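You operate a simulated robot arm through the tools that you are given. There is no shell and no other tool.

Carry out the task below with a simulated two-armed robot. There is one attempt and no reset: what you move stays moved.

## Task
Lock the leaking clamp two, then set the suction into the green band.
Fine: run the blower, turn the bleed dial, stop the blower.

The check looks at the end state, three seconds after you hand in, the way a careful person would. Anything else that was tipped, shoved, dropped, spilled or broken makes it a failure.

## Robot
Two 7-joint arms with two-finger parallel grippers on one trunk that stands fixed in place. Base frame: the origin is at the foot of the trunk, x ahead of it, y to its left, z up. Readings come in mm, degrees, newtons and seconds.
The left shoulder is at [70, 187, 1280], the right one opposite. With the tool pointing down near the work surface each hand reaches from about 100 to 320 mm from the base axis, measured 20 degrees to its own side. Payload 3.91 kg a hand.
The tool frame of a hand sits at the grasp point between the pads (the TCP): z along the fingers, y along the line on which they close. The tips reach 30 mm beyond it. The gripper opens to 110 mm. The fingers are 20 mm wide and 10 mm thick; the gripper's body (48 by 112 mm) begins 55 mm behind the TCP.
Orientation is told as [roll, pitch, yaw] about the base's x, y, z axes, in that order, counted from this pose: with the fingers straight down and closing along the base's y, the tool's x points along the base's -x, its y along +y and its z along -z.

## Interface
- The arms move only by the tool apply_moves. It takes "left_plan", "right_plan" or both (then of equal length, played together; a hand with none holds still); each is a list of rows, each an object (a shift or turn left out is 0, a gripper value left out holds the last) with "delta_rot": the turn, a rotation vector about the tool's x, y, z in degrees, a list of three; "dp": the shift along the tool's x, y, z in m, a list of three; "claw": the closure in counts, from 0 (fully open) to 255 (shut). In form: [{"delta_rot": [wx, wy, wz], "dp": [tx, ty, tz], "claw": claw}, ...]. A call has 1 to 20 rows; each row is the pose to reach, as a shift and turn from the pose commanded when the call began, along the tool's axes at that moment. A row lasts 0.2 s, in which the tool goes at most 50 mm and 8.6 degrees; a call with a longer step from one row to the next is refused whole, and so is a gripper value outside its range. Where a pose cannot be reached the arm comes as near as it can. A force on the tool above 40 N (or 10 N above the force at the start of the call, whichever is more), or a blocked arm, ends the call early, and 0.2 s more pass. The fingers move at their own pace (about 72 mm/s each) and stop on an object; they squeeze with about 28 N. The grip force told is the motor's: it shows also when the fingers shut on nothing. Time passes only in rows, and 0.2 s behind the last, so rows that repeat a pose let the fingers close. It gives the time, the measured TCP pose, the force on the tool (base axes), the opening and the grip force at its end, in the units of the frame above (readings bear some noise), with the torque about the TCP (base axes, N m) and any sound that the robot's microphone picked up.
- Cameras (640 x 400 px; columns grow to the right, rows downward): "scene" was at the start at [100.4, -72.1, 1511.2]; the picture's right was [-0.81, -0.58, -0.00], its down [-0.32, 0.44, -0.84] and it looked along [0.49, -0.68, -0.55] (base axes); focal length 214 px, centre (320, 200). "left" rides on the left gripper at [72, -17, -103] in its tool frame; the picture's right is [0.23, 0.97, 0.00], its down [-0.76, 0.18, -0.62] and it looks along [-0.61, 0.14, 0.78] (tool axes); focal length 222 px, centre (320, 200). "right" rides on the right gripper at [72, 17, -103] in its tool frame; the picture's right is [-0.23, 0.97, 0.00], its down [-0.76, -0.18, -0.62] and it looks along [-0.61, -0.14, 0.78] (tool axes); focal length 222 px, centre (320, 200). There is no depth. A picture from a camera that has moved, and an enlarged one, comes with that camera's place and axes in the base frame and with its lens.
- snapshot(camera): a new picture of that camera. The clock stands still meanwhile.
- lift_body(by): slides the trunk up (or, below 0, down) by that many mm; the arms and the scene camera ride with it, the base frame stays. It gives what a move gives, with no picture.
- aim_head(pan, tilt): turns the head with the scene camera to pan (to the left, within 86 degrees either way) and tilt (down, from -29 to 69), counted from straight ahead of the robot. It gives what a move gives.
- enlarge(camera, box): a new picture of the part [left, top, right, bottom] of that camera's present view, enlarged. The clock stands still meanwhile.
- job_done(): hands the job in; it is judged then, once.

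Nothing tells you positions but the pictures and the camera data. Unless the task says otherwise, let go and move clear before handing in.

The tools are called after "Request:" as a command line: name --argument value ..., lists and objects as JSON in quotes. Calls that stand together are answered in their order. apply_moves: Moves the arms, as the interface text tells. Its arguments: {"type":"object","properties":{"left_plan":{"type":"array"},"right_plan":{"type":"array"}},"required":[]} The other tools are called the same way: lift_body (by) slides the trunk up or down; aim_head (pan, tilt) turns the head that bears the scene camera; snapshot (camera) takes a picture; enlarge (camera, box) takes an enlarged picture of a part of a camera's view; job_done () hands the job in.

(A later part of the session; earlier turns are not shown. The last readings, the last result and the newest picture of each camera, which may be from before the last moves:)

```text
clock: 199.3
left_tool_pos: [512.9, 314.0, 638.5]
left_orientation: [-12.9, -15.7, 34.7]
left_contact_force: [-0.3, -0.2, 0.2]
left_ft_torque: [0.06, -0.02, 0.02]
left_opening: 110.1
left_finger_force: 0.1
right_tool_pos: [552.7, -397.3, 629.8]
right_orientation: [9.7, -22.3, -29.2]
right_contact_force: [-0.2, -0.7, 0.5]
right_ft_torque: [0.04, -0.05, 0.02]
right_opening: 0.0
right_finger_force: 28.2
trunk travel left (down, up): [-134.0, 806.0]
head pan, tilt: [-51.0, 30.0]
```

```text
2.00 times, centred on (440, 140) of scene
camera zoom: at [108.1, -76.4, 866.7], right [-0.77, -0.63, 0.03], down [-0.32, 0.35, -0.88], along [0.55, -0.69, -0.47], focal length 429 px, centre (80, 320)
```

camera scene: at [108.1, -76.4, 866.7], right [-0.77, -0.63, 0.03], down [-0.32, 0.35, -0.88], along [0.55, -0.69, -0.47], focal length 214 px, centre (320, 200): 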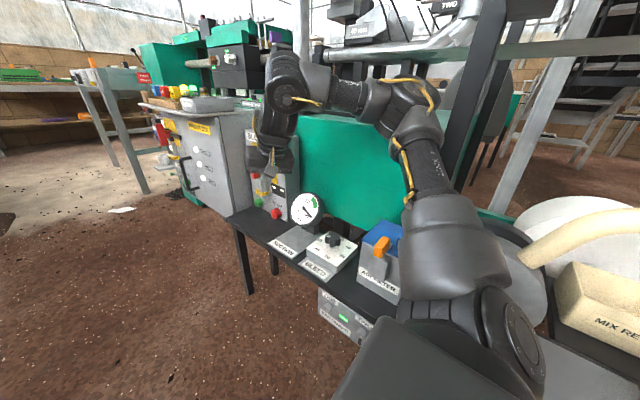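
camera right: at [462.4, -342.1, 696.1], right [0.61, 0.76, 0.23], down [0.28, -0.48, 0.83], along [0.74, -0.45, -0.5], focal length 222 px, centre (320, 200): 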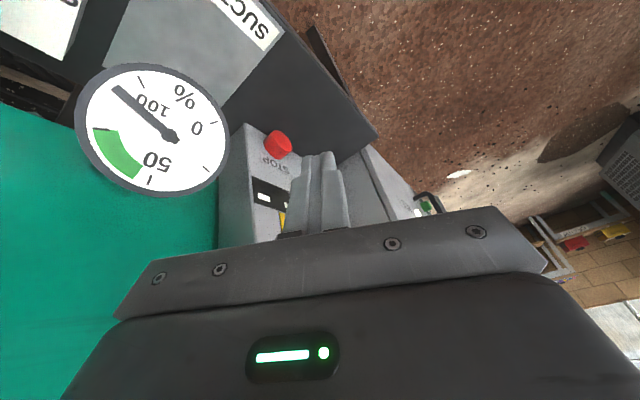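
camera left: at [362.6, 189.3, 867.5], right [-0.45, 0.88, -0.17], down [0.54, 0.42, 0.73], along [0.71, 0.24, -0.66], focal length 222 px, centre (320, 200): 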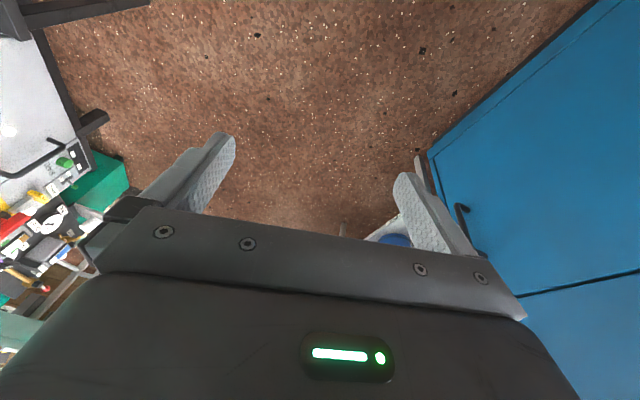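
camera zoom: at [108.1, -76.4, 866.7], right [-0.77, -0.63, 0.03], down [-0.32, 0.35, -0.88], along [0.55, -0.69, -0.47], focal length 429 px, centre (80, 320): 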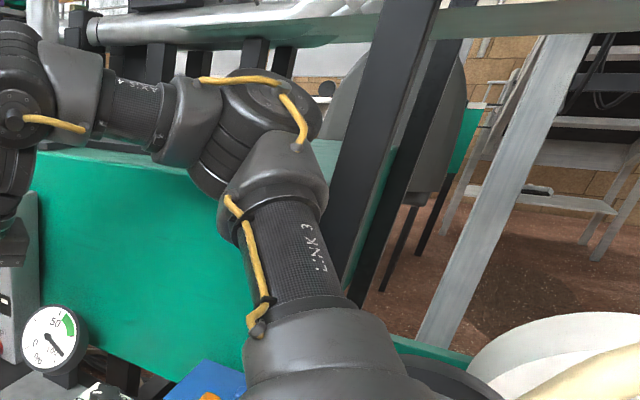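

Request:
aim_head --pan -80 --tilt 25

Request:
snapshot --camera "scene"

```text
clock: 200.2
left_tool_pos: [512.8, 312.9, 639.9]
left_orientation: [-12.8, -15.9, 34.8]
left_contact_force: [0.7, -0.5, 0.3]
left_ft_torque: [0.0, 0.0, -0.01]
left_opening: 110.1
left_finger_force: 0.1
right_tool_pos: [553.9, -398.7, 626.1]
right_orientation: [9.6, -22.2, -29.7]
right_contact_force: [-0.1, -0.4, 0.0]
right_ft_torque: [-0.01, -0.03, -0.02]
right_opening: 0.2
right_finger_force: 28.2
trunk travel left (down, up): [-134.0, 806.0]
head pan, tilt: [-80.0, 25.0]
```

```text
taken
camera scene: at [65.0, -94.9, 875.6], right [-0.98, -0.18, 0.01], down [-0.07, 0.38, -0.92], along [0.16, -0.91, -0.39], focal length 214 px, centre (320, 200)
```

scene: 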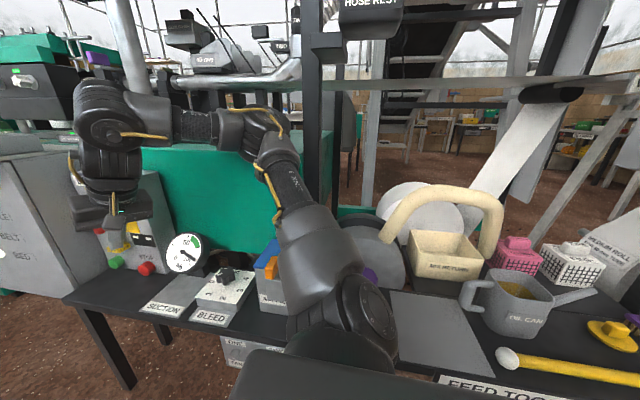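

The push moved the base back: the head camera is within about 4 mm of its nominal place now. I'll test a clean hold.

Request:
apply_moves --right_plan '[{"dp": [0, 0, 0]}, {"dp": [0, 0, 0]}]'

Request:
snapshot --camera "scene"

```text
clock: 200.5
left_tool_pos: [506.8, 340.1, 631.9]
left_orientation: [-12.6, -16.5, 37.3]
left_contact_force: [1.5, 3.3, -4.7]
left_ft_torque: [-0.21, -0.06, -0.07]
left_opening: 110.0
left_finger_force: 0.0
right_tool_pos: [592.8, -336.6, 620.7]
right_orientation: [25.0, -23.3, -31.2]
right_contact_force: [2.2, 5.3, 3.7]
right_ft_torque: [-0.41, 0.31, -0.18]
right_opening: 0.0
right_finger_force: 28.4
trunk travel left (down, up): [-134.0, 806.0]
head pan, tilt: [-80.0, 25.0]
stopped in row 1 (right hand): the arm was blocked; the commanded pose is now the measured one
```

```text
taken
camera scene: at [66.4, -65.1, 877.9], right [-0.98, -0.18, 0.02], down [-0.08, 0.34, -0.94], along [0.16, -0.92, -0.35], focal length 214 px, centre (320, 200)
```

scene: 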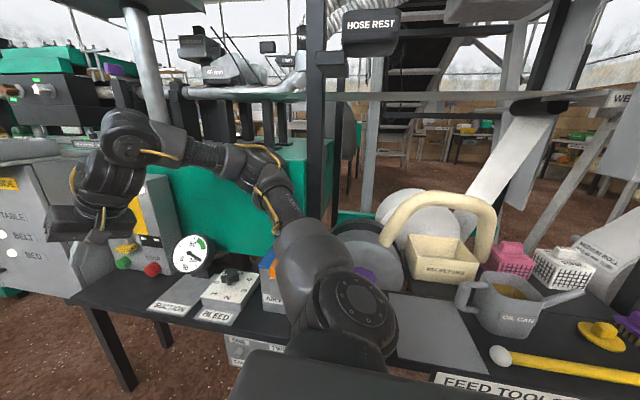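

Request:
aim_head --pan -79 --tilt 25

Request:
enlarge --camera "scene" --box '[200, 100, 420, 330]'

```text
clock: 201.1
left_tool_pos: [506.6, 337.0, 640.3]
left_orientation: [-12.3, -17.0, 36.4]
left_contact_force: [-0.4, -0.3, 0.6]
left_ft_torque: [0.04, 0.02, 0.03]
left_opening: 110.2
left_finger_force: 0.1
right_tool_pos: [588.8, -329.0, 618.3]
right_orientation: [25.6, -21.9, -28.6]
right_contact_force: [0.0, 0.8, -1.3]
right_ft_torque: [-0.01, -0.13, -0.06]
right_opening: 0.0
right_finger_force: 27.7
trunk travel left (down, up): [-134.0, 806.0]
head pan, tilt: [-79.0, 25.0]
```

```text
1.74 times, centred on (310, 215) of scene
camera zoom: at [74.2, -53.9, 878.5], right [-0.97, -0.23, 0.02], down [-0.09, 0.34, -0.94], along [0.21, -0.91, -0.35], focal length 373 px, centre (337, 174)
```

zoom: 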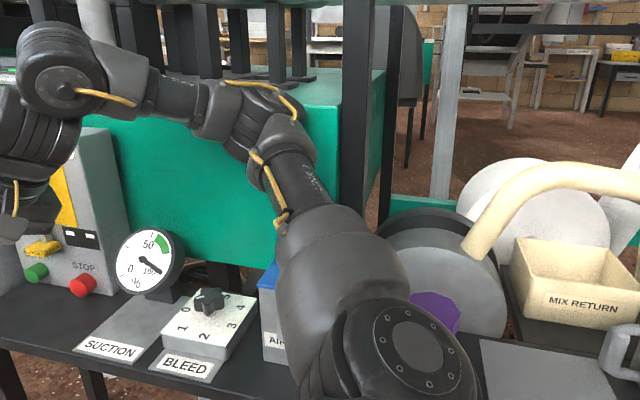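

I found the cause: a grey wheel stands on the black table behind the right shoulder, near [27, -407, 637], and the lowered shoulder presses on it. I must lift the trunk until the shoulder clears it.

Request:
lift_body --by 100

Request:
snapshot --camera "scene"

```text
clock: 202.5
left_tool_pos: [509.8, 320.9, 749.5]
left_orientation: [-11.3, -17.7, 35.6]
left_contact_force: [0.8, 0.1, -0.8]
left_ft_torque: [0.02, 0.0, 0.03]
left_opening: 110.1
left_finger_force: 0.0
right_tool_pos: [558.5, -388.4, 708.9]
right_orientation: [11.7, -20.5, -29.4]
right_contact_force: [0.1, -0.2, -0.1]
right_ft_torque: [0.01, -0.01, 0.0]
right_opening: 0.0
right_finger_force: 28.1
trunk travel left (down, up): [-234.0, 706.0]
head pan, tilt: [-79.0, 25.0]
```

```text
taken
camera scene: at [66.6, -123.4, 968.6], right [-0.98, -0.19, 0.0], down [-0.08, 0.41, -0.91], along [0.17, -0.89, -0.42], focal length 214 px, centre (320, 200)
```

scene: 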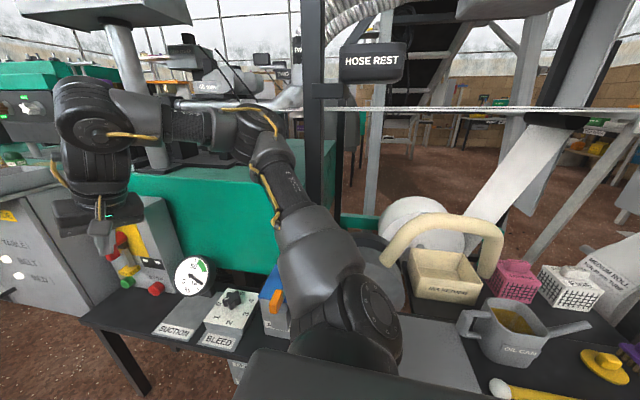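

The trunk is off the obstruction (base offset about -33 mm, no tilt). I'll keep the trunk above 700 mm from now on, use only poses known to be reachable, and first bring the hand back to a plain orientation.

Request:
apply_moves --right_plan '[{"delta_rot": [0.7, 0.4, -3.3], "dp": [0.0017, -0.0094, -0.0004]}, {"delta_rot": [1.4, 0.8, -6.6], "dp": [0.0035, -0.0187, -0.0008]}, {"delta_rot": [2.1, 1.25, -9.95], "dp": [0.0052, -0.028, -0.0012]}, {"delta_rot": [2.8, 1.7, -13.3], "dp": [0.0069, -0.0374, -0.0017]}, {"delta_rot": [3.5, 2.1, -16.6], "dp": [0.0087, -0.0467, -0.0021]}, {"delta_rot": [4.2, 2.5, -19.9], "dp": [0.0104, -0.0561, -0.0025]}, {"delta_rot": [4.2, 2.5, -19.9], "dp": [0.0104, -0.0561, -0.0025]}]'

Request:
snapshot --camera "scene"

```text
clock: 204.1
left_tool_pos: [510.2, 319.8, 749.1]
left_orientation: [-11.2, -17.7, 35.5]
left_contact_force: [-0.5, 0.3, 0.1]
left_ft_torque: [-0.03, 0.01, 0.01]
left_opening: 110.1
left_finger_force: 0.1
right_tool_pos: [520.2, -430.0, 695.5]
right_orientation: [-0.1, -20.7, -9.2]
right_contact_force: [0.3, 0.0, 0.7]
right_ft_torque: [0.0, -0.01, 0.04]
right_opening: 0.2
right_finger_force: 27.7
trunk travel left (down, up): [-234.0, 706.0]
head pan, tilt: [-79.0, 25.0]
```

```text
taken
camera scene: at [66.2, -123.4, 968.7], right [-0.98, -0.19, 0.0], down [-0.08, 0.41, -0.91], along [0.17, -0.89, -0.42], focal length 214 px, centre (320, 200)
```

scene: 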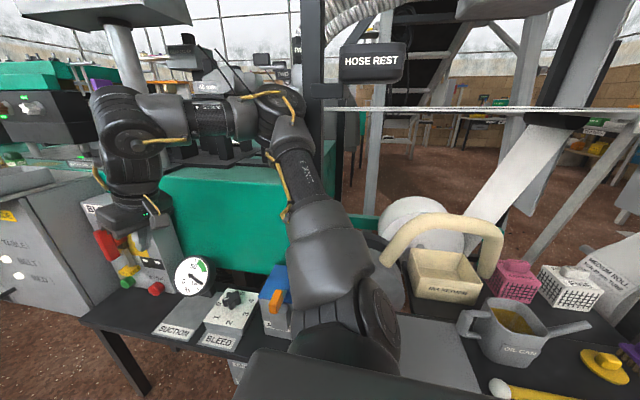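

That worked smoothly. But the elbow is now close to the frame post, so fingers-straight-down over the dial would hit it. I'll tilt the hand the other way (wrist forward of the dial), which also moves the elbow forward.

Request:
apply_moves --right_plan '[{"delta_rot": [0.95, 3.3, -1.1], "dp": [0.0103, -0.0049, 0.001]}, {"delta_rot": [1.9, 6.6, -2.3], "dp": [0.0207, -0.0098, 0.002]}, {"delta_rot": [2.85, 9.9, -3.4], "dp": [0.031, -0.0147, 0.003]}, {"delta_rot": [3.8, 13.2, -4.5], "dp": [0.0414, -0.0196, 0.0039]}, {"delta_rot": [4.75, 16.5, -5.7], "dp": [0.0517, -0.0245, 0.0049]}, {"delta_rot": [5.7, 19.8, -6.8], "dp": [0.0621, -0.0293, 0.0059]}]'

Request:
snapshot --camera "scene"

```text
clock: 205.5
left_tool_pos: [509.8, 319.1, 749.6]
left_orientation: [-11.2, -17.6, 35.5]
left_contact_force: [0.2, 0.4, -0.6]
left_ft_torque: [0.03, 0.0, -0.01]
left_opening: 109.9
left_finger_force: 0.0
right_tool_pos: [458.2, -448.8, 667.0]
right_orientation: [-6.9, -0.4, -3.5]
right_contact_force: [0.0, -0.1, 0.4]
right_ft_torque: [0.02, 0.01, -0.05]
right_opening: 0.0
right_finger_force: 27.8
trunk travel left (down, up): [-234.0, 706.0]
head pan, tilt: [-79.0, 25.0]
```

```text
taken
camera scene: at [66.2, -123.3, 968.7], right [-0.98, -0.19, 0.0], down [-0.08, 0.41, -0.91], along [0.17, -0.89, -0.42], focal length 214 px, centre (320, 200)
```

scene: 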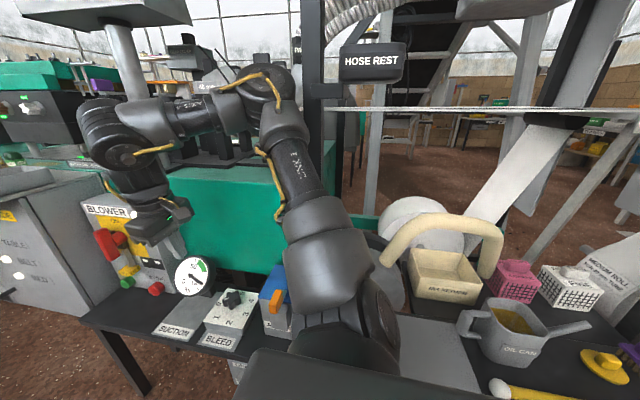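

Request:
apply_moves --right_plan '[{"delta_rot": [0.7, 2.9, -0.5], "dp": [0.0092, -0.0036, 0.0043]}, {"delta_rot": [1.4, 5.8, -1.0], "dp": [0.0184, -0.0073, 0.0086]}, {"delta_rot": [2.1, 8.7, -1.5], "dp": [0.0276, -0.0109, 0.0129]}, {"delta_rot": [2.9, 11.7, -2.0], "dp": [0.0369, -0.0146, 0.0171]}, {"delta_rot": [3.6, 14.6, -2.5], "dp": [0.0461, -0.0182, 0.0214]}, {"delta_rot": [4.3, 17.5, -3.0], "dp": [0.0553, -0.0219, 0.0257]}, {"delta_rot": [5.0, 20.4, -3.5], "dp": [0.0645, -0.0255, 0.03]}, {"delta_rot": [5.0, 20.4, -3.5], "dp": [0.0645, -0.0255, 0.03]}]'

Request:
snapshot --camera "right"

Request:
snapshot --camera "scene"

```text
clock: 207.3
left_tool_pos: [509.7, 319.6, 748.7]
left_orientation: [-11.2, -17.7, 35.4]
left_contact_force: [1.1, 0.3, 0.0]
left_ft_torque: [0.03, 0.0, 0.02]
left_opening: 109.9
left_finger_force: 0.0
right_tool_pos: [394.4, -474.5, 639.9]
right_orientation: [-12.1, 20.3, -3.6]
right_contact_force: [-0.2, 0.2, -0.7]
right_ft_torque: [-0.03, -0.03, -0.03]
right_opening: 0.1
right_finger_force: 27.6
trunk travel left (down, up): [-234.0, 706.0]
head pan, tilt: [-79.0, 25.0]
```

```text
taken
camera right: at [361.0, -434.1, 756.6], right [0.2, 0.94, -0.27], down [0.93, -0.1, 0.34], along [0.3, -0.32, -0.9], focal length 222 px, centre (320, 200)
```

right: 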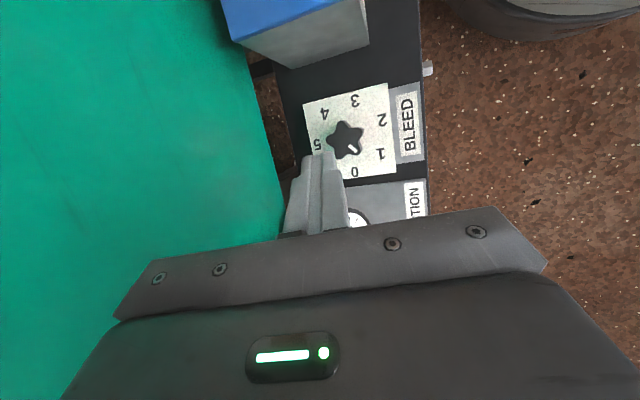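

```text
taken
camera scene: at [66.2, -123.4, 968.7], right [-0.98, -0.19, 0.0], down [-0.08, 0.41, -0.91], along [0.17, -0.89, -0.42], focal length 214 px, centre (320, 200)
```

scene: 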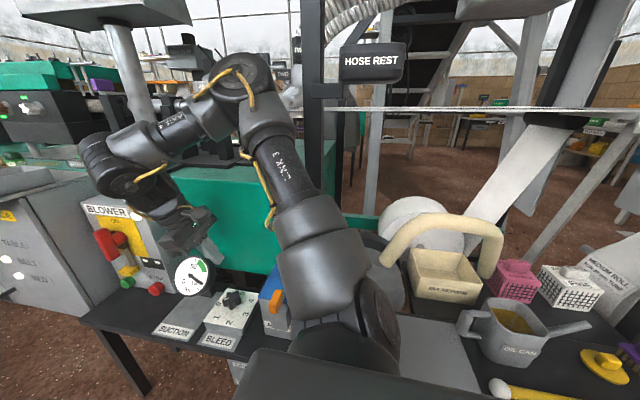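

This tilted pose is freely reachable and the camera looks straight onto the dial. I'll zoom in to fix the knob's angle before gripping.

Request:
enlarge --camera "right" --box '[280, 70, 440, 230]'

Request:
enlarge --camera "scene" --box '[140, 220, 300, 380]'

```text
2.50 times, centred on (360, 150) of right
camera zoom: at [361.0, -434.1, 756.6], right [0.2, 0.94, -0.27], down [0.93, -0.1, 0.34], along [0.3, -0.32, -0.9], focal length 555 px, centre (220, 325)
```

zoom: 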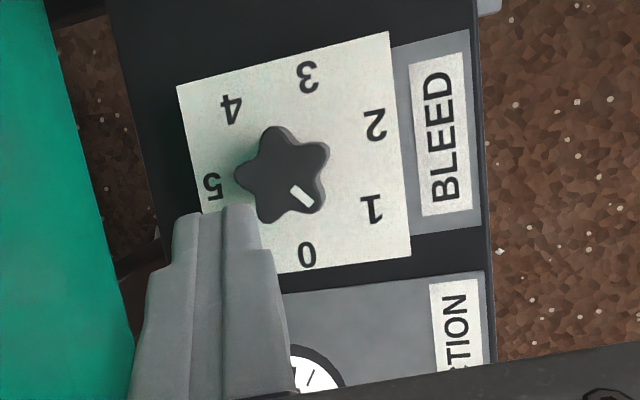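

```text
2.50 times, centred on (220, 300) of scene
camera zoom: at [66.2, -123.4, 968.7], right [-0.98, -0.19, 0.0], down [-0.08, 0.41, -0.91], along [0.17, -0.89, -0.42], focal length 536 px, centre (570, -50)
```

zoom: 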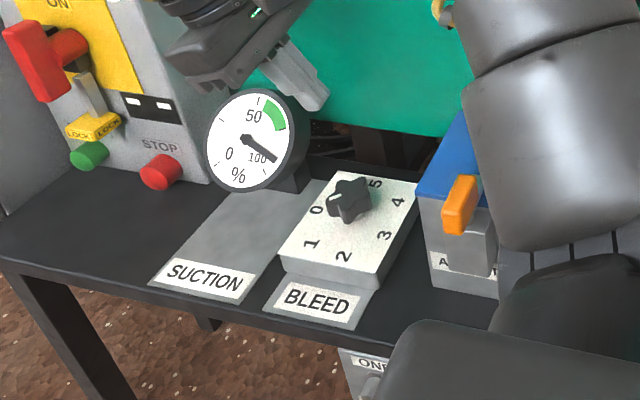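

The needle reads about 96 %; the green band runs from just over 50 to 75 %. The dial points to about 0.5. I'll open the fingers to 70 mm and descend towards the knob.

Request:
apply_moves --right_plan '[{"dp": [-0.004, 0.002, 0.012], "claw": 93}, {"dp": [-0.008, 0.0042, 0.0243], "claw": 93}, {"dp": [-0.0123, 0.0064, 0.0373], "claw": 93}, {"dp": [-0.0169, 0.0089, 0.0513], "claw": 93}, {"dp": [-0.0215, 0.0113, 0.0653], "claw": 93}, {"dp": [-0.0261, 0.0137, 0.0793], "claw": 93}, {"dp": [-0.0295, 0.0155, 0.0896], "claw": 93}, {"dp": [-0.0307, 0.0161, 0.0933], "claw": 93}, {"dp": [-0.0307, 0.0161, 0.0933], "claw": 93}]'

Request:
snapshot --camera "right"

Request:
enlarge --camera "scene" --box '[140, 200, 300, 360]'

```text
clock: 209.3
left_tool_pos: [509.5, 319.4, 750.5]
left_orientation: [-11.2, -17.7, 35.5]
left_contact_force: [-0.7, 1.1, 0.5]
left_ft_torque: [0.02, 0.01, 0.0]
left_opening: 109.9
left_finger_force: 0.1
right_tool_pos: [389.4, -476.8, 540.8]
right_orientation: [-12.0, 20.3, -3.6]
right_contact_force: [-0.7, 0.1, 0.0]
right_ft_torque: [-0.01, -0.01, -0.02]
right_opening: 70.0
right_finger_force: 0.0
trunk travel left (down, up): [-234.0, 706.0]
head pan, tilt: [-79.0, 25.0]
```

```text
taken
camera right: at [357.0, -437.4, 657.0], right [0.2, 0.94, -0.27], down [0.93, -0.1, 0.34], along [0.3, -0.32, -0.9], focal length 222 px, centre (320, 200)
```

right: 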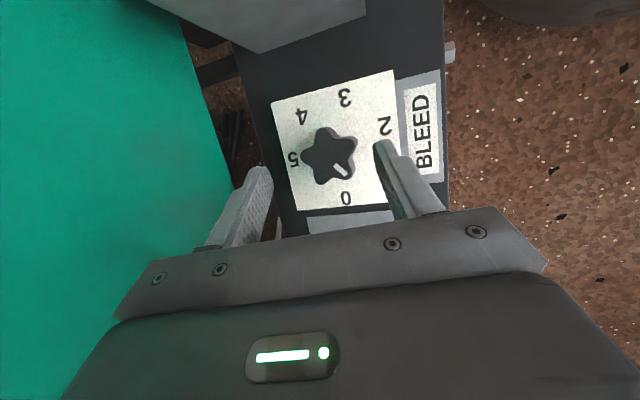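

```text
2.50 times, centred on (220, 280) of scene
camera zoom: at [66.2, -123.4, 968.7], right [-0.98, -0.19, 0.0], down [-0.08, 0.41, -0.91], along [0.17, -0.89, -0.42], focal length 536 px, centre (570, 0)
```

zoom: 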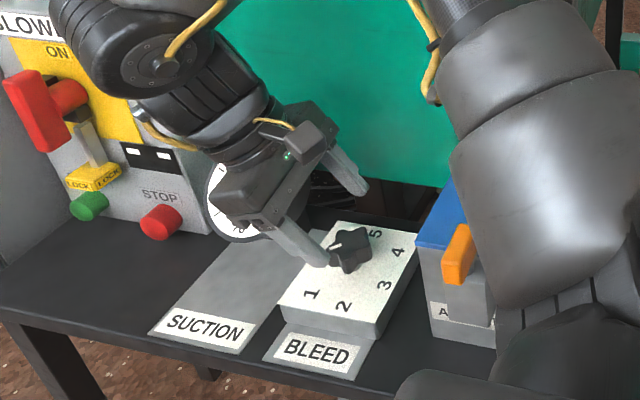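

Request:
apply_moves --right_plan '[{"dp": [-0.003, 0.0014, 0.0095]}, {"dp": [-0.006, 0.0028, 0.019]}, {"dp": [-0.0085, 0.0042, 0.028]}, {"dp": [-0.0107, 0.0053, 0.0352]}, {"dp": [-0.0107, 0.0053, 0.0352]}]'

Request:
snapshot --camera "right"

Request:
enlarge --camera "scene" --box '[160, 220, 280, 340]'

```text
clock: 210.5
left_tool_pos: [509.1, 319.0, 749.0]
left_orientation: [-11.3, -17.7, 35.5]
left_contact_force: [0.5, -0.1, 0.2]
left_ft_torque: [-0.01, 0.01, 0.05]
left_opening: 109.9
left_finger_force: 0.1
right_tool_pos: [386.9, -478.8, 503.3]
right_orientation: [-12.0, 20.2, -3.5]
right_contact_force: [0.1, -0.2, -0.1]
right_ft_torque: [0.01, 0.01, -0.01]
right_opening: 69.7
right_finger_force: 0.1
trunk travel left (down, up): [-234.0, 706.0]
head pan, tilt: [-79.0, 25.0]
```

```text
taken
camera right: at [354.3, -439.5, 620.1], right [0.2, 0.94, -0.27], down [0.93, -0.1, 0.34], along [0.3, -0.32, -0.9], focal length 222 px, centre (320, 200)
```

right: 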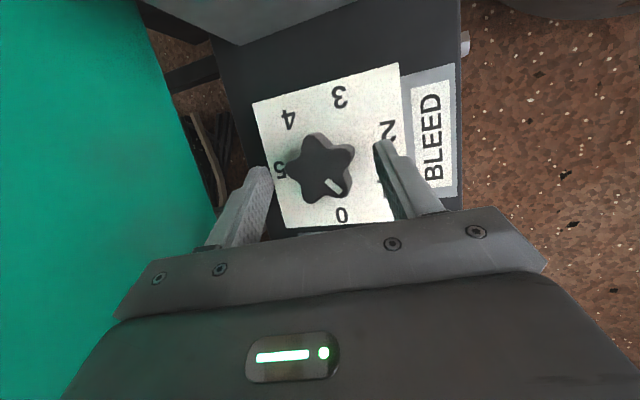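

```text
3.33 times, centred on (220, 280) of scene
camera zoom: at [66.2, -123.4, 968.7], right [-0.98, -0.19, 0.0], down [-0.08, 0.41, -0.91], along [0.17, -0.89, -0.42], focal length 715 px, centre (653, -67)
```

zoom: 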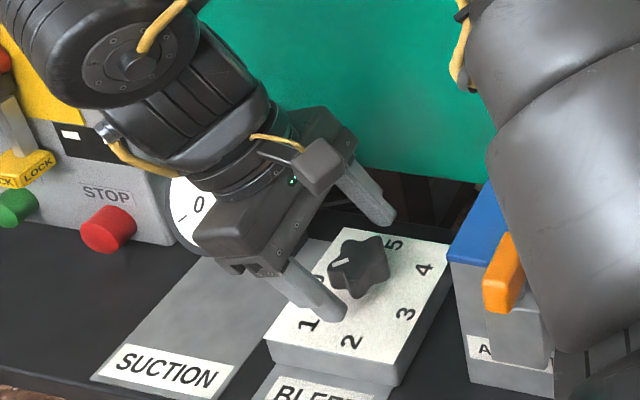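

The knob sits between the fingertips. I'll move a few millimetres further along so the pads cover it, then close.

Request:
apply_moves --right_plan '[{"dp": [0.0028, -0.0012, 0.0025]}, {"dp": [0.0057, -0.0025, 0.0049]}, {"dp": [0.0057, -0.0025, 0.0049], "claw": 140}, {"dp": [0.0057, -0.0025, 0.0049], "claw": 255}, {"dp": [0.0057, -0.0025, 0.0049], "claw": 255}, {"dp": [0.0057, -0.0025, 0.0049], "claw": 255}]'

Request:
snapshot --camera "right"

Request:
enlarge --camera "scene" --box '[160, 220, 280, 340]'

```text
clock: 211.8
left_tool_pos: [504.3, 334.7, 747.1]
left_orientation: [-11.7, -18.9, 37.9]
left_contact_force: [0.3, 0.1, 0.2]
left_ft_torque: [-0.06, -0.03, 0.01]
left_opening: 110.0
left_finger_force: 0.1
right_tool_pos: [365.9, -461.2, 500.0]
right_orientation: [-13.6, 21.5, -5.4]
right_contact_force: [-32.6, -88.5, 10.6]
right_ft_torque: [-1.07, 1.17, -1.9]
right_opening: 77.1
right_finger_force: 44.5
trunk travel left (down, up): [-234.0, 706.0]
head pan, tilt: [-79.0, 25.0]
stopped in row 6 (right hand): the force on the tool passed its limit at 41 N (the readings are from after the stop); the commanded pose is now the measured one
```

```text
taken
camera right: at [337.7, -418.2, 616.3], right [0.22, 0.93, -0.3], down [0.94, -0.12, 0.32], along [0.27, -0.35, -0.9], focal length 222 px, centre (320, 200)
```

right: 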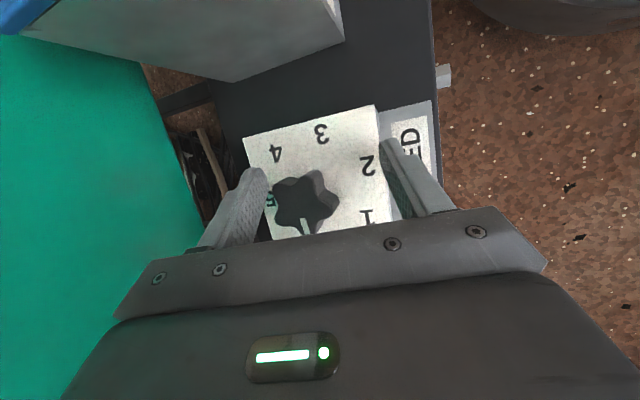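

```text
3.33 times, centred on (220, 280) of scene
camera zoom: at [63.0, -128.3, 968.8], right [-0.98, -0.18, 0.0], down [-0.07, 0.42, -0.9], along [0.16, -0.89, -0.43], focal length 715 px, centre (653, -67)
```

zoom: 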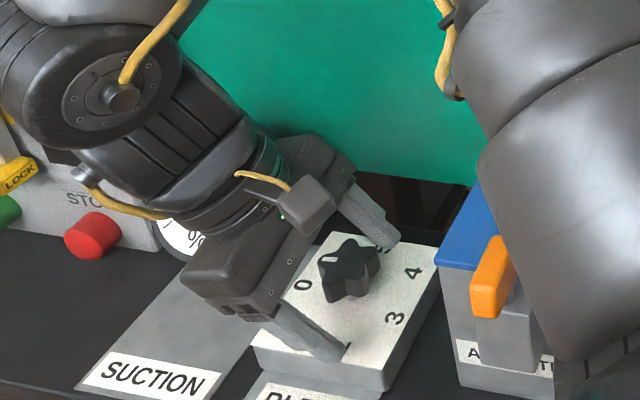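

Closing pushed hard (88 N) and shifted the hand, so something other than a clean grip happened. I'll open the fingers at once and look.

Request:
apply_moves --right_plan '[{"claw": 60}, {"claw": 40}, {"claw": 40}]'

Request:
snapshot --camera "right"

Request:
snapshot --camera "scene"

Request:
enlarge --camera "scene" --box '[140, 220, 300, 380]'

```text
clock: 212.7
left_tool_pos: [505.5, 339.5, 745.4]
left_orientation: [-11.9, -18.8, 38.1]
left_contact_force: [-0.4, 0.2, 0.8]
left_ft_torque: [0.0, 0.02, 0.0]
left_opening: 110.1
left_finger_force: 0.1
right_tool_pos: [379.3, -448.9, 501.4]
right_orientation: [-11.8, 20.2, -3.5]
right_contact_force: [5.1, -31.0, 13.8]
right_ft_torque: [-1.2, 0.23, 0.18]
right_opening: 109.1
right_finger_force: 16.1
trunk travel left (down, up): [-234.0, 706.0]
head pan, tilt: [-79.0, 25.0]
```

```text
taken
camera right: at [346.3, -409.3, 618.3], right [0.2, 0.94, -0.26], down [0.93, -0.1, 0.34], along [0.3, -0.32, -0.9], focal length 222 px, centre (320, 200)
```

right: 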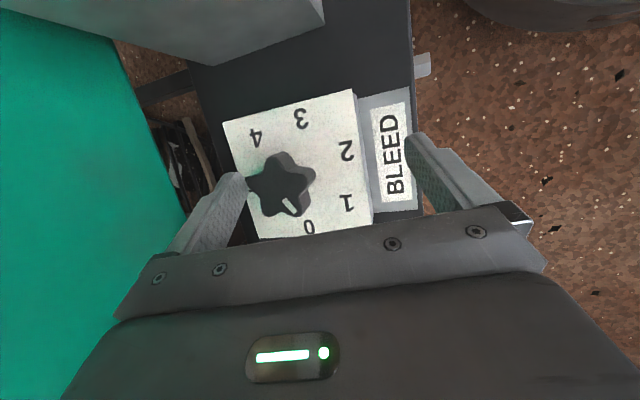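

```text
taken
camera scene: at [66.3, -124.3, 968.7], right [-0.98, -0.19, 0.0], down [-0.08, 0.42, -0.91], along [0.17, -0.89, -0.42], focal length 214 px, centre (320, 200)
```

scene: 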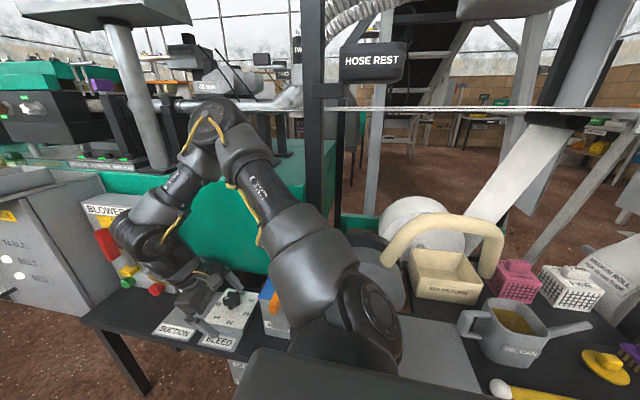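

```text
2.50 times, centred on (220, 300) of scene
camera zoom: at [66.3, -124.3, 968.7], right [-0.98, -0.19, 0.0], down [-0.08, 0.42, -0.91], along [0.17, -0.89, -0.42], focal length 536 px, centre (570, -50)
```

zoom: 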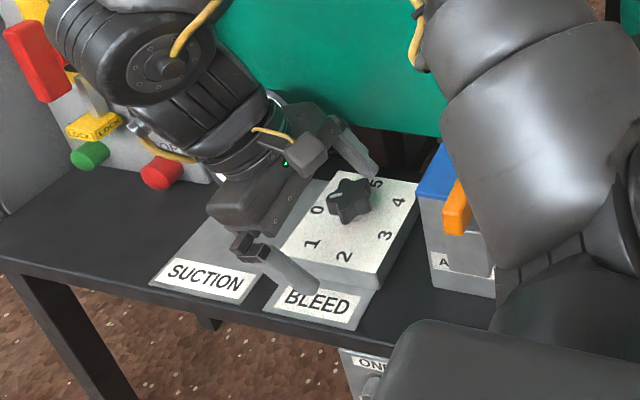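

The dial box has not moved: all labels are exactly where they were. The hand drifted sideways after the force stop. I'll relieve the sideways load first, then lift clear.

Request:
apply_moves --right_plan '[{"dp": [0, -0.006, 0]}, {"dp": [0, -0.012, 0.001]}, {"dp": [0, -0.018, 0.002]}]'

Request:
snapshot --camera "right"

```text
clock: 213.4
left_tool_pos: [504.3, 338.7, 743.9]
left_orientation: [-12.0, -18.7, 38.2]
left_contact_force: [0.2, 0.1, -0.5]
left_ft_torque: [0.0, -0.01, 0.03]
left_opening: 110.0
left_finger_force: 0.1
right_tool_pos: [378.1, -464.4, 503.0]
right_orientation: [-11.3, 20.4, -3.2]
right_contact_force: [0.1, 0.6, 0.0]
right_ft_torque: [0.01, 0.0, 0.0]
right_opening: 92.7
right_finger_force: 0.0
trunk travel left (down, up): [-234.0, 706.0]
head pan, tilt: [-79.0, 25.0]
```

```text
taken
camera right: at [345.7, -426.2, 619.1], right [0.2, 0.95, -0.26], down [0.93, -0.1, 0.34], along [0.3, -0.31, -0.9], focal length 222 px, centre (320, 200)
```

right: 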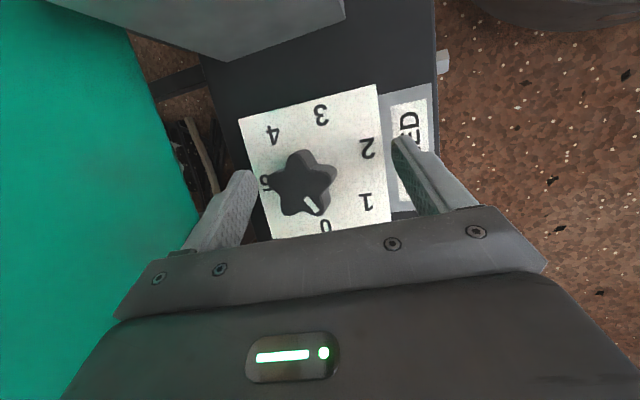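

The load is gone and tracking is good. I'll centre the hand exactly on the knob, then close in gentle stages.

Request:
apply_moves --right_plan '[{"dp": [-0.0032, -0.0048, -0.0002]}, {"dp": [-0.0065, -0.0096, -0.0004]}, {"dp": [-0.0097, -0.0144, -0.0006]}, {"dp": [-0.0097, -0.0144, -0.0006], "claw": 90}, {"dp": [-0.0097, -0.0144, -0.0006], "claw": 110}, {"dp": [-0.0097, -0.0144, -0.0006], "claw": 125}, {"dp": [-0.0097, -0.0144, -0.0006], "claw": 125}]'

Request:
snapshot --camera "right"

Request:
enlarge --camera "scene" --box '[160, 220, 280, 340]'

```text
clock: 215.1
left_tool_pos: [505.4, 340.9, 743.9]
left_orientation: [-12.0, -18.7, 38.3]
left_contact_force: [-0.4, 0.3, 1.1]
left_ft_torque: [-0.02, 0.02, 0.04]
left_opening: 110.1
left_finger_force: 0.1
right_tool_pos: [386.9, -479.5, 502.2]
right_orientation: [-11.5, 20.3, -3.3]
right_contact_force: [1.0, 0.6, -0.5]
right_ft_torque: [-0.01, 0.0, -0.02]
right_opening: 56.4
right_finger_force: 0.0
trunk travel left (down, up): [-234.0, 706.0]
head pan, tilt: [-79.0, 25.0]
```

```text
taken
camera right: at [355.3, -440.9, 619.0], right [0.2, 0.94, -0.26], down [0.93, -0.1, 0.34], along [0.3, -0.31, -0.9], focal length 222 px, centre (320, 200)
```

right: 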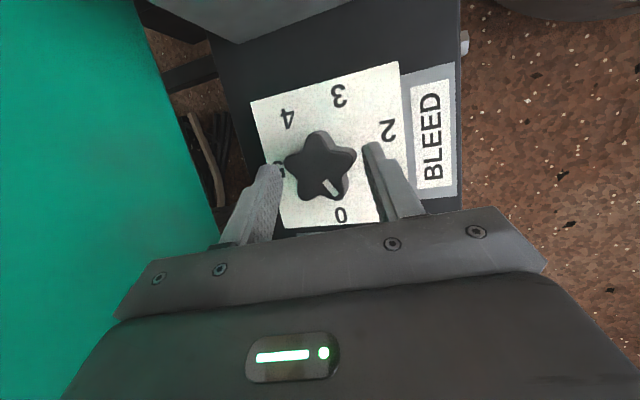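

```text
3.33 times, centred on (220, 280) of scene
camera zoom: at [66.2, -123.6, 968.7], right [-0.98, -0.19, 0.0], down [-0.08, 0.41, -0.91], along [0.17, -0.89, -0.42], focal length 715 px, centre (653, -67)
```

zoom: 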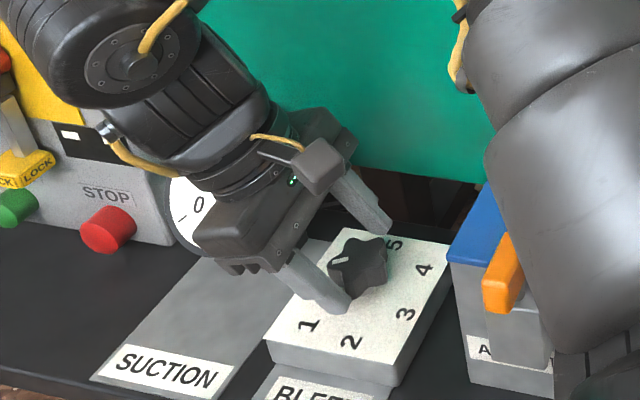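

Request:
apply_moves --right_plan '[{"dp": [0.0037, -0.001, 0.0016], "claw": 125}, {"dp": [0.0074, -0.0019, 0.0032], "claw": 125}, {"dp": [0.0074, -0.0019, 0.0032], "claw": 138}, {"dp": [0.0074, -0.0019, 0.0032], "claw": 148}, {"dp": [0.0074, -0.0019, 0.0032], "claw": 148}]'

Request:
snapshot --camera "right"

```text
clock: 216.2
left_tool_pos: [504.7, 340.1, 744.7]
left_orientation: [-12.0, -18.7, 38.2]
left_contact_force: [-0.6, -1.0, -0.3]
left_ft_torque: [0.01, 0.01, 0.01]
left_opening: 109.8
left_finger_force: 0.1
right_tool_pos: [379.4, -480.8, 502.0]
right_orientation: [-11.3, 20.4, -3.2]
right_contact_force: [-0.2, 13.8, -5.0]
right_ft_torque: [0.43, -0.03, -0.01]
right_opening: 53.1
right_finger_force: 6.8
trunk travel left (down, up): [-234.0, 706.0]
head pan, tilt: [-79.0, 25.0]
```

```text
taken
camera right: at [347.6, -442.4, 619.2], right [0.2, 0.95, -0.26], down [0.93, -0.1, 0.34], along [0.3, -0.31, -0.9], focal length 222 px, centre (320, 200)
```

right: 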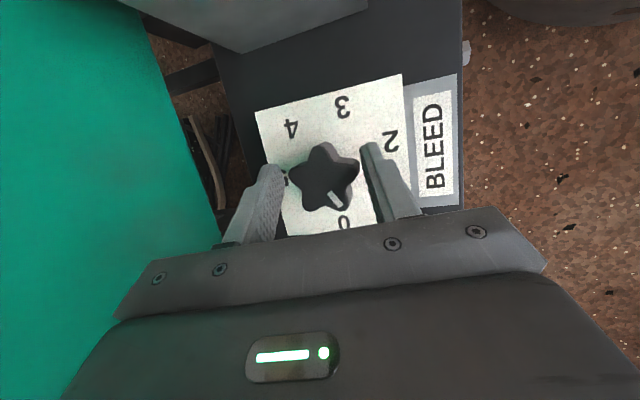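

The front finger touched first (14 N), so the hand is about 3 mm off centre. I'll shift it by that and continue closing.

Request:
apply_moves --right_plan '[{"dp": [0, 0.0018, 0], "claw": 146}, {"dp": [0, 0.0036, 0], "claw": 146}, {"dp": [0, 0.0036, 0], "claw": 152}, {"dp": [0, 0.0036, 0], "claw": 158}, {"dp": [0, 0.0036, 0], "claw": 158}]'

Request:
snapshot --camera "right"

```text
clock: 217.4
left_tool_pos: [505.1, 340.7, 744.4]
left_orientation: [-11.9, -18.6, 38.2]
left_contact_force: [0.1, -1.0, -0.4]
left_ft_torque: [-0.01, -0.02, 0.02]
left_opening: 109.7
left_finger_force: 0.1
right_tool_pos: [378.6, -478.8, 502.0]
right_orientation: [-11.6, 20.3, -3.3]
right_contact_force: [4.1, -10.0, 9.5]
right_ft_torque: [0.16, 0.28, 0.04]
right_opening: 49.2
right_finger_force: 44.9
trunk travel left (down, up): [-234.0, 706.0]
head pan, tilt: [-79.0, 25.0]
```

```text
taken
camera right: at [347.3, -439.8, 618.7], right [0.2, 0.94, -0.26], down [0.93, -0.1, 0.34], along [0.3, -0.31, -0.9], focal length 222 px, centre (320, 200)
```

right: 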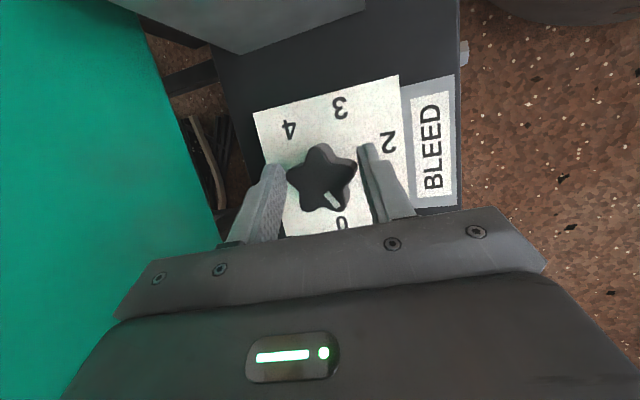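

The knob is held (49 mm, tool force only 14 N). Now I'll turn it counter-clockwise in small steps and watch the gauge.

Request:
apply_moves --right_plan '[{"delta_rot": [0.87, -0.49, -2.29], "dp": [0.0002, 0, 0.0001]}, {"delta_rot": [1.74, -0.98, -4.58], "dp": [0.0004, 0, 0.0002]}, {"delta_rot": [2.6, -1.48, -6.88], "dp": [0.0006, -0.0001, 0.0003]}, {"delta_rot": [3.47, -1.97, -9.17], "dp": [0.0008, -0.0001, 0.0004]}, {"delta_rot": [4.34, -2.46, -11.46], "dp": [0.001, -0.0002, 0.0005]}, {"delta_rot": [5.2, -2.95, -13.75], "dp": [0.0012, -0.0003, 0.0005]}, {"delta_rot": [5.2, -2.95, -13.75], "dp": [0.0012, -0.0003, 0.0005]}]'

Request:
snapshot --camera "right"

Request:
enlarge --camera "scene" --box '[160, 220, 280, 340]'

```text
clock: 219.1
left_tool_pos: [505.4, 339.4, 745.1]
left_orientation: [-11.9, -18.7, 38.1]
left_contact_force: [0.0, -0.8, 0.2]
left_ft_torque: [0.02, -0.01, 0.0]
left_opening: 109.9
left_finger_force: 0.0
right_tool_pos: [378.6, -478.9, 502.6]
right_orientation: [-11.6, 20.1, 11.7]
right_contact_force: [6.9, -19.7, 13.9]
right_ft_torque: [-0.3, 0.1, 0.01]
right_opening: 49.4
right_finger_force: 45.0
trunk travel left (down, up): [-234.0, 706.0]
head pan, tilt: [-79.0, 25.0]
```

```text
taken
camera right: at [336.7, -449.8, 618.5], right [-0.05, 0.96, -0.26], down [0.93, 0.14, 0.34], along [0.37, -0.23, -0.9], focal length 222 px, centre (320, 200)
```

right: 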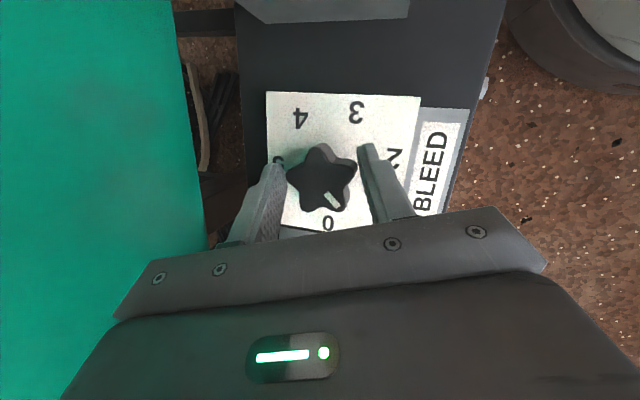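

```text
3.33 times, centred on (220, 280) of scene
camera zoom: at [65.8, -123.9, 968.7], right [-0.98, -0.19, 0.0], down [-0.08, 0.42, -0.91], along [0.17, -0.89, -0.42], focal length 715 px, centre (653, -67)
```

zoom: 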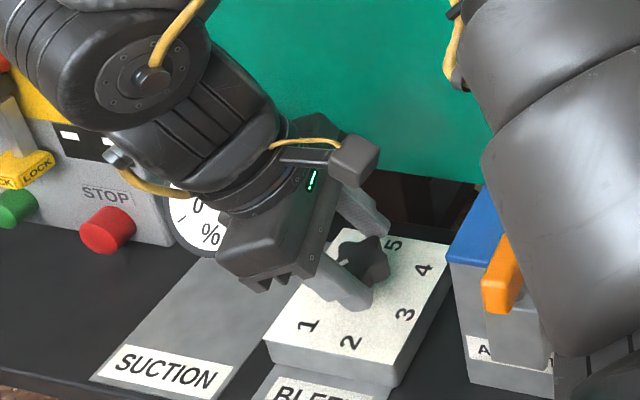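

The knob turned 15° with the hand (forces below 26 N). The gauge is hidden by the hand, so I'll turn another 15° while easing the side load.

Request:
apply_moves --right_plan '[{"delta_rot": [0.87, -0.49, -2.29], "dp": [0.0003, -0.0004, 0]}, {"delta_rot": [1.74, -0.98, -4.58], "dp": [0.0007, -0.0007, 0]}, {"delta_rot": [2.6, -1.48, -6.88], "dp": [0.001, -0.001, 0]}, {"delta_rot": [3.47, -1.97, -9.17], "dp": [0.0013, -0.0013, 0]}, {"delta_rot": [4.34, -2.46, -11.46], "dp": [0.0016, -0.0017, 0.0001]}, {"delta_rot": [5.2, -2.95, -13.75], "dp": [0.002, -0.002, 0.0001]}, {"delta_rot": [5.2, -2.95, -13.75], "dp": [0.002, -0.002, 0.0001]}]'

Request:
snapshot --camera "right"

Request:
snapshot --camera "scene"

```text
clock: 220.7
left_tool_pos: [505.3, 339.0, 744.9]
left_orientation: [-11.9, -18.7, 38.2]
left_contact_force: [-0.5, 0.0, -0.6]
left_ft_torque: [-0.01, 0.0, 0.0]
left_opening: 110.0
left_finger_force: 0.1
right_tool_pos: [376.9, -479.6, 502.7]
right_orientation: [-11.4, 20.1, 26.8]
right_contact_force: [10.4, -5.3, 4.5]
right_ft_torque: [-0.14, 0.54, 0.06]
right_opening: 49.0
right_finger_force: 44.8
trunk travel left (down, up): [-234.0, 706.0]
head pan, tilt: [-79.0, 25.0]
```

```text
taken
camera right: at [329.1, -462.7, 618.6], right [-0.3, 0.92, -0.26], down [0.86, 0.38, 0.35], along [0.42, -0.12, -0.9], focal length 222 px, centre (320, 200)
```

right: 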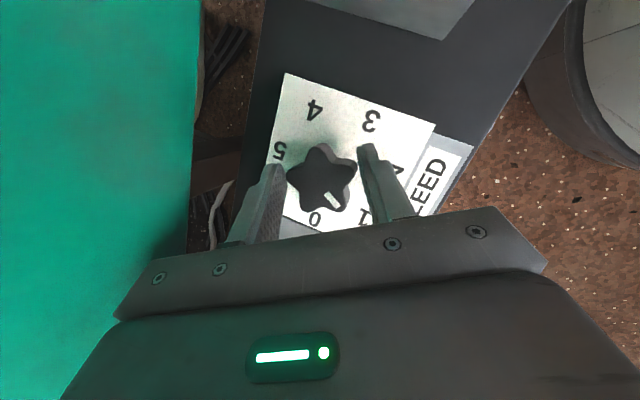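

```text
taken
camera scene: at [66.7, -123.9, 968.5], right [-0.98, -0.19, 0.0], down [-0.08, 0.41, -0.91], along [0.17, -0.89, -0.42], focal length 214 px, centre (320, 200)
```

scene: 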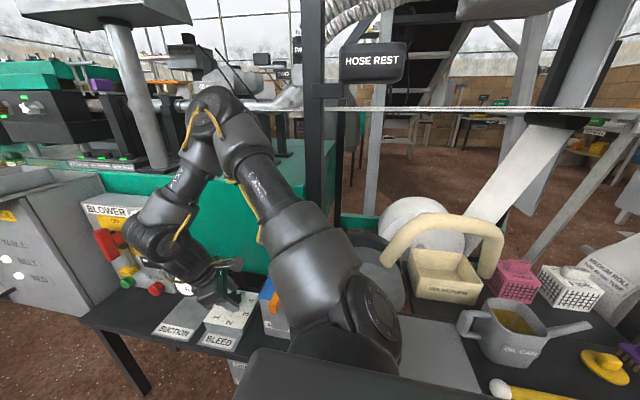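

Request:
enlarge --camera "scene" --box '[150, 250, 230, 330]'

Request:
aim_head --pan -35 --tilt 35

Request:
snapshot --camera "scene"

```text
5.00 times, centred on (190, 290) of scene
camera zoom: at [66.7, -123.9, 968.5], right [-0.98, -0.19, 0.0], down [-0.08, 0.41, -0.91], along [0.17, -0.89, -0.42], focal length 1072 px, centre (970, -250)
```

zoom: 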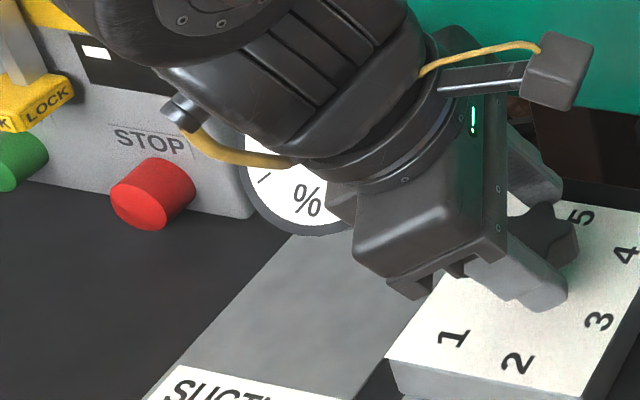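

```text
clock: 221.8
left_tool_pos: [505.4, 338.8, 743.4]
left_orientation: [-11.9, -18.8, 38.1]
left_contact_force: [0.6, -0.2, 0.9]
left_ft_torque: [0.01, 0.03, 0.01]
left_opening: 109.9
left_finger_force: 0.0
right_tool_pos: [376.2, -480.5, 501.8]
right_orientation: [-11.4, 20.0, 26.8]
right_contact_force: [7.4, 3.2, -1.2]
right_ft_torque: [0.95, -0.26, 0.03]
right_opening: 49.2
right_finger_force: 44.0
trunk travel left (down, up): [-234.0, 706.0]
head pan, tilt: [-35.0, 35.0]
```

```text
taken
camera scene: at [121.2, -84.0, 952.8], right [-0.57, -0.82, 0.0], down [-0.47, 0.33, -0.82], along [0.67, -0.47, -0.57], focal length 214 px, centre (320, 200)
```

scene: 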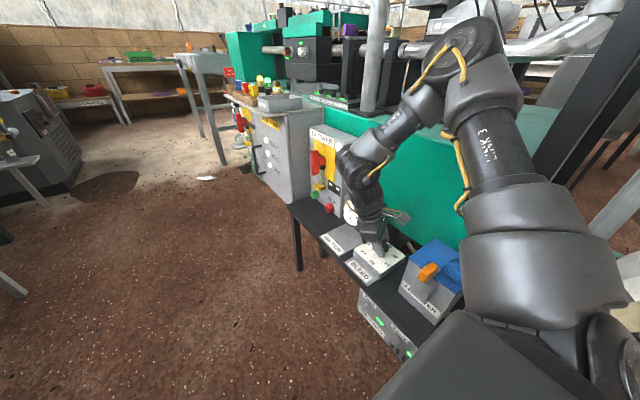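

Request:
enlarge --camera "scene" --box '[320, 185, 390, 245]'

Request:
aim_head --pan 0 --tilt 45

Request:
enlarge --camera "scene" --box '[440, 140, 560, 260]'

```text
6.67 times, centred on (355, 215) of scene
camera zoom: at [121.2, -84.0, 952.8], right [-0.57, -0.82, 0.0], down [-0.47, 0.33, -0.82], along [0.67, -0.47, -0.57], focal length 1430 px, centre (87, 100)
```

zoom: 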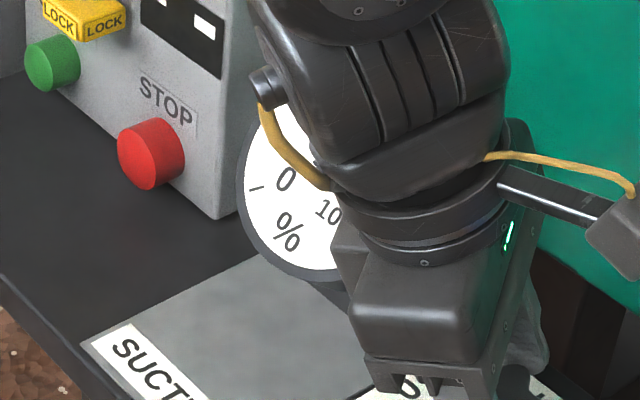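

```text
clock: 222.8
left_tool_pos: [505.0, 340.6, 744.5]
left_orientation: [-11.9, -18.6, 38.2]
left_contact_force: [0.5, 0.1, 0.2]
left_ft_torque: [-0.01, 0.03, -0.01]
left_opening: 110.0
left_finger_force: 0.0
right_tool_pos: [376.0, -479.9, 502.6]
right_orientation: [-11.5, 20.0, 26.7]
right_contact_force: [6.4, 10.3, -5.2]
right_ft_torque: [1.11, -0.31, 0.06]
right_opening: 49.2
right_finger_force: 45.4
trunk travel left (down, up): [-234.0, 706.0]
head pan, tilt: [0.0, 45.0]
```

```text
3.33 times, centred on (500, 200) of scene
camera zoom: at [130.6, -33.3, 937.9], right [0.0, -1.0, 0.0], down [-0.71, 0.0, -0.71], along [0.71, 0.0, -0.71], focal length 715 px, centre (-280, 200)
```

zoom: 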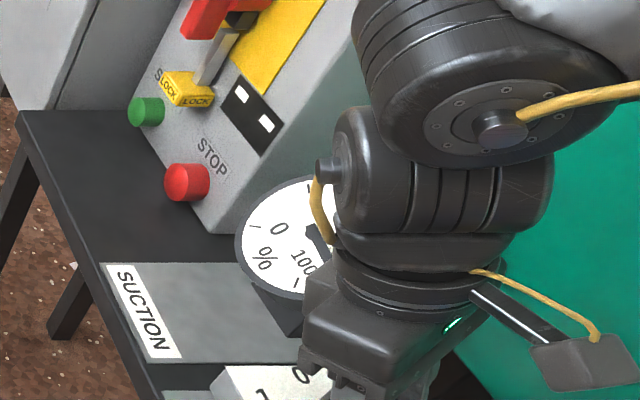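

The needle has moved away from 100, but the hand hides it. I'll open the fingers and lift clear to read the gauge.

Request:
apply_moves --right_plan '[{"claw": 140}, {"claw": 125}, {"claw": 100}, {"claw": 90}, {"claw": 90}]'

Request:
apply_moves --right_plan '[{"dp": [0.002, -0.0012, -0.0055]}, {"dp": [0.0045, -0.0028, -0.0128]}, {"dp": [0.008, -0.0049, -0.0229]}, {"dp": [0.0121, -0.0075, -0.0348]}, {"dp": [0.0163, -0.01, -0.0468]}, {"dp": [0.0205, -0.0126, -0.0587]}, {"dp": [0.0239, -0.0147, -0.0688]}, {"dp": [0.0264, -0.0162, -0.0761]}, {"dp": [0.0277, -0.017, -0.0798]}, {"dp": [0.0277, -0.017, -0.0798]}]'

Request:
snapshot --camera "right"

Request:
enlarge --camera "scene" --box '[440, 140, 560, 260]'

```text
clock: 224.0
left_tool_pos: [504.3, 340.5, 743.1]
left_orientation: [-12.0, -18.7, 38.2]
left_contact_force: [-0.1, 0.2, 0.6]
left_ft_torque: [-0.01, 0.0, 0.0]
left_opening: 110.2
left_finger_force: 0.0
right_tool_pos: [376.7, -479.9, 503.0]
right_orientation: [-11.5, 20.0, 26.6]
right_contact_force: [-0.2, -0.1, -0.7]
right_ft_torque: [0.01, 0.01, 0.01]
right_opening: 71.2
right_finger_force: 0.1
trunk travel left (down, up): [-234.0, 706.0]
head pan, tilt: [0.0, 45.0]
```

```text
clock: 226.2
left_tool_pos: [504.7, 340.1, 744.7]
left_orientation: [-12.1, -18.7, 38.2]
left_contact_force: [0.1, 0.5, -0.1]
left_ft_torque: [-0.02, -0.01, 0.01]
left_opening: 110.1
left_finger_force: 0.0
right_tool_pos: [379.4, -480.2, 588.1]
right_orientation: [-11.5, 20.0, 26.6]
right_contact_force: [0.3, -0.1, -0.2]
right_ft_torque: [0.0, -0.01, -0.02]
right_opening: 71.3
right_finger_force: 0.0
trunk travel left (down, up): [-234.0, 706.0]
head pan, tilt: [0.0, 45.0]
```

```text
taken
camera right: at [330.8, -463.1, 705.6], right [-0.3, 0.92, -0.26], down [0.86, 0.38, 0.35], along [0.42, -0.12, -0.9], focal length 222 px, centre (320, 200)
```

right: 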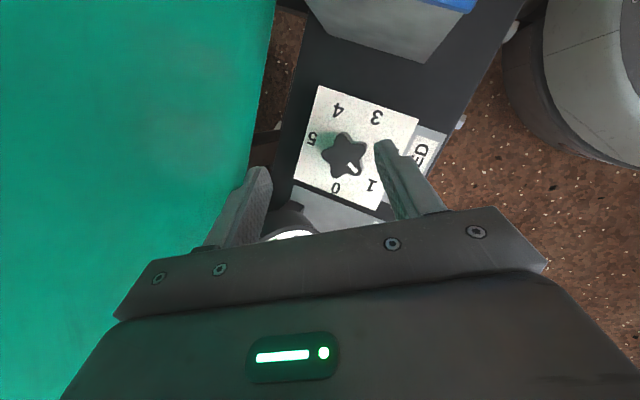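

```text
3.33 times, centred on (500, 200) of scene
camera zoom: at [130.0, -33.3, 938.1], right [0.0, -1.0, 0.0], down [-0.71, 0.0, -0.71], along [0.71, 0.0, -0.71], focal length 715 px, centre (-280, 200)
```

zoom: 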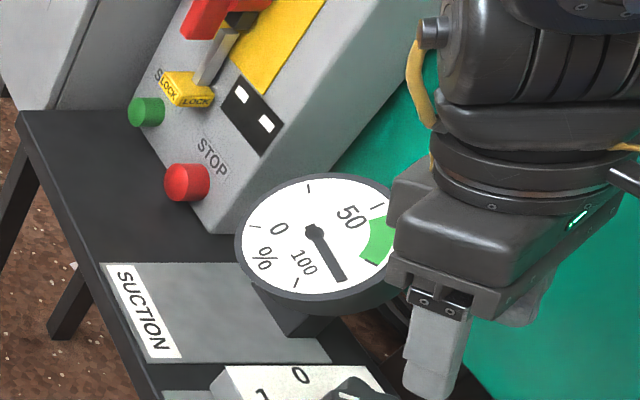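

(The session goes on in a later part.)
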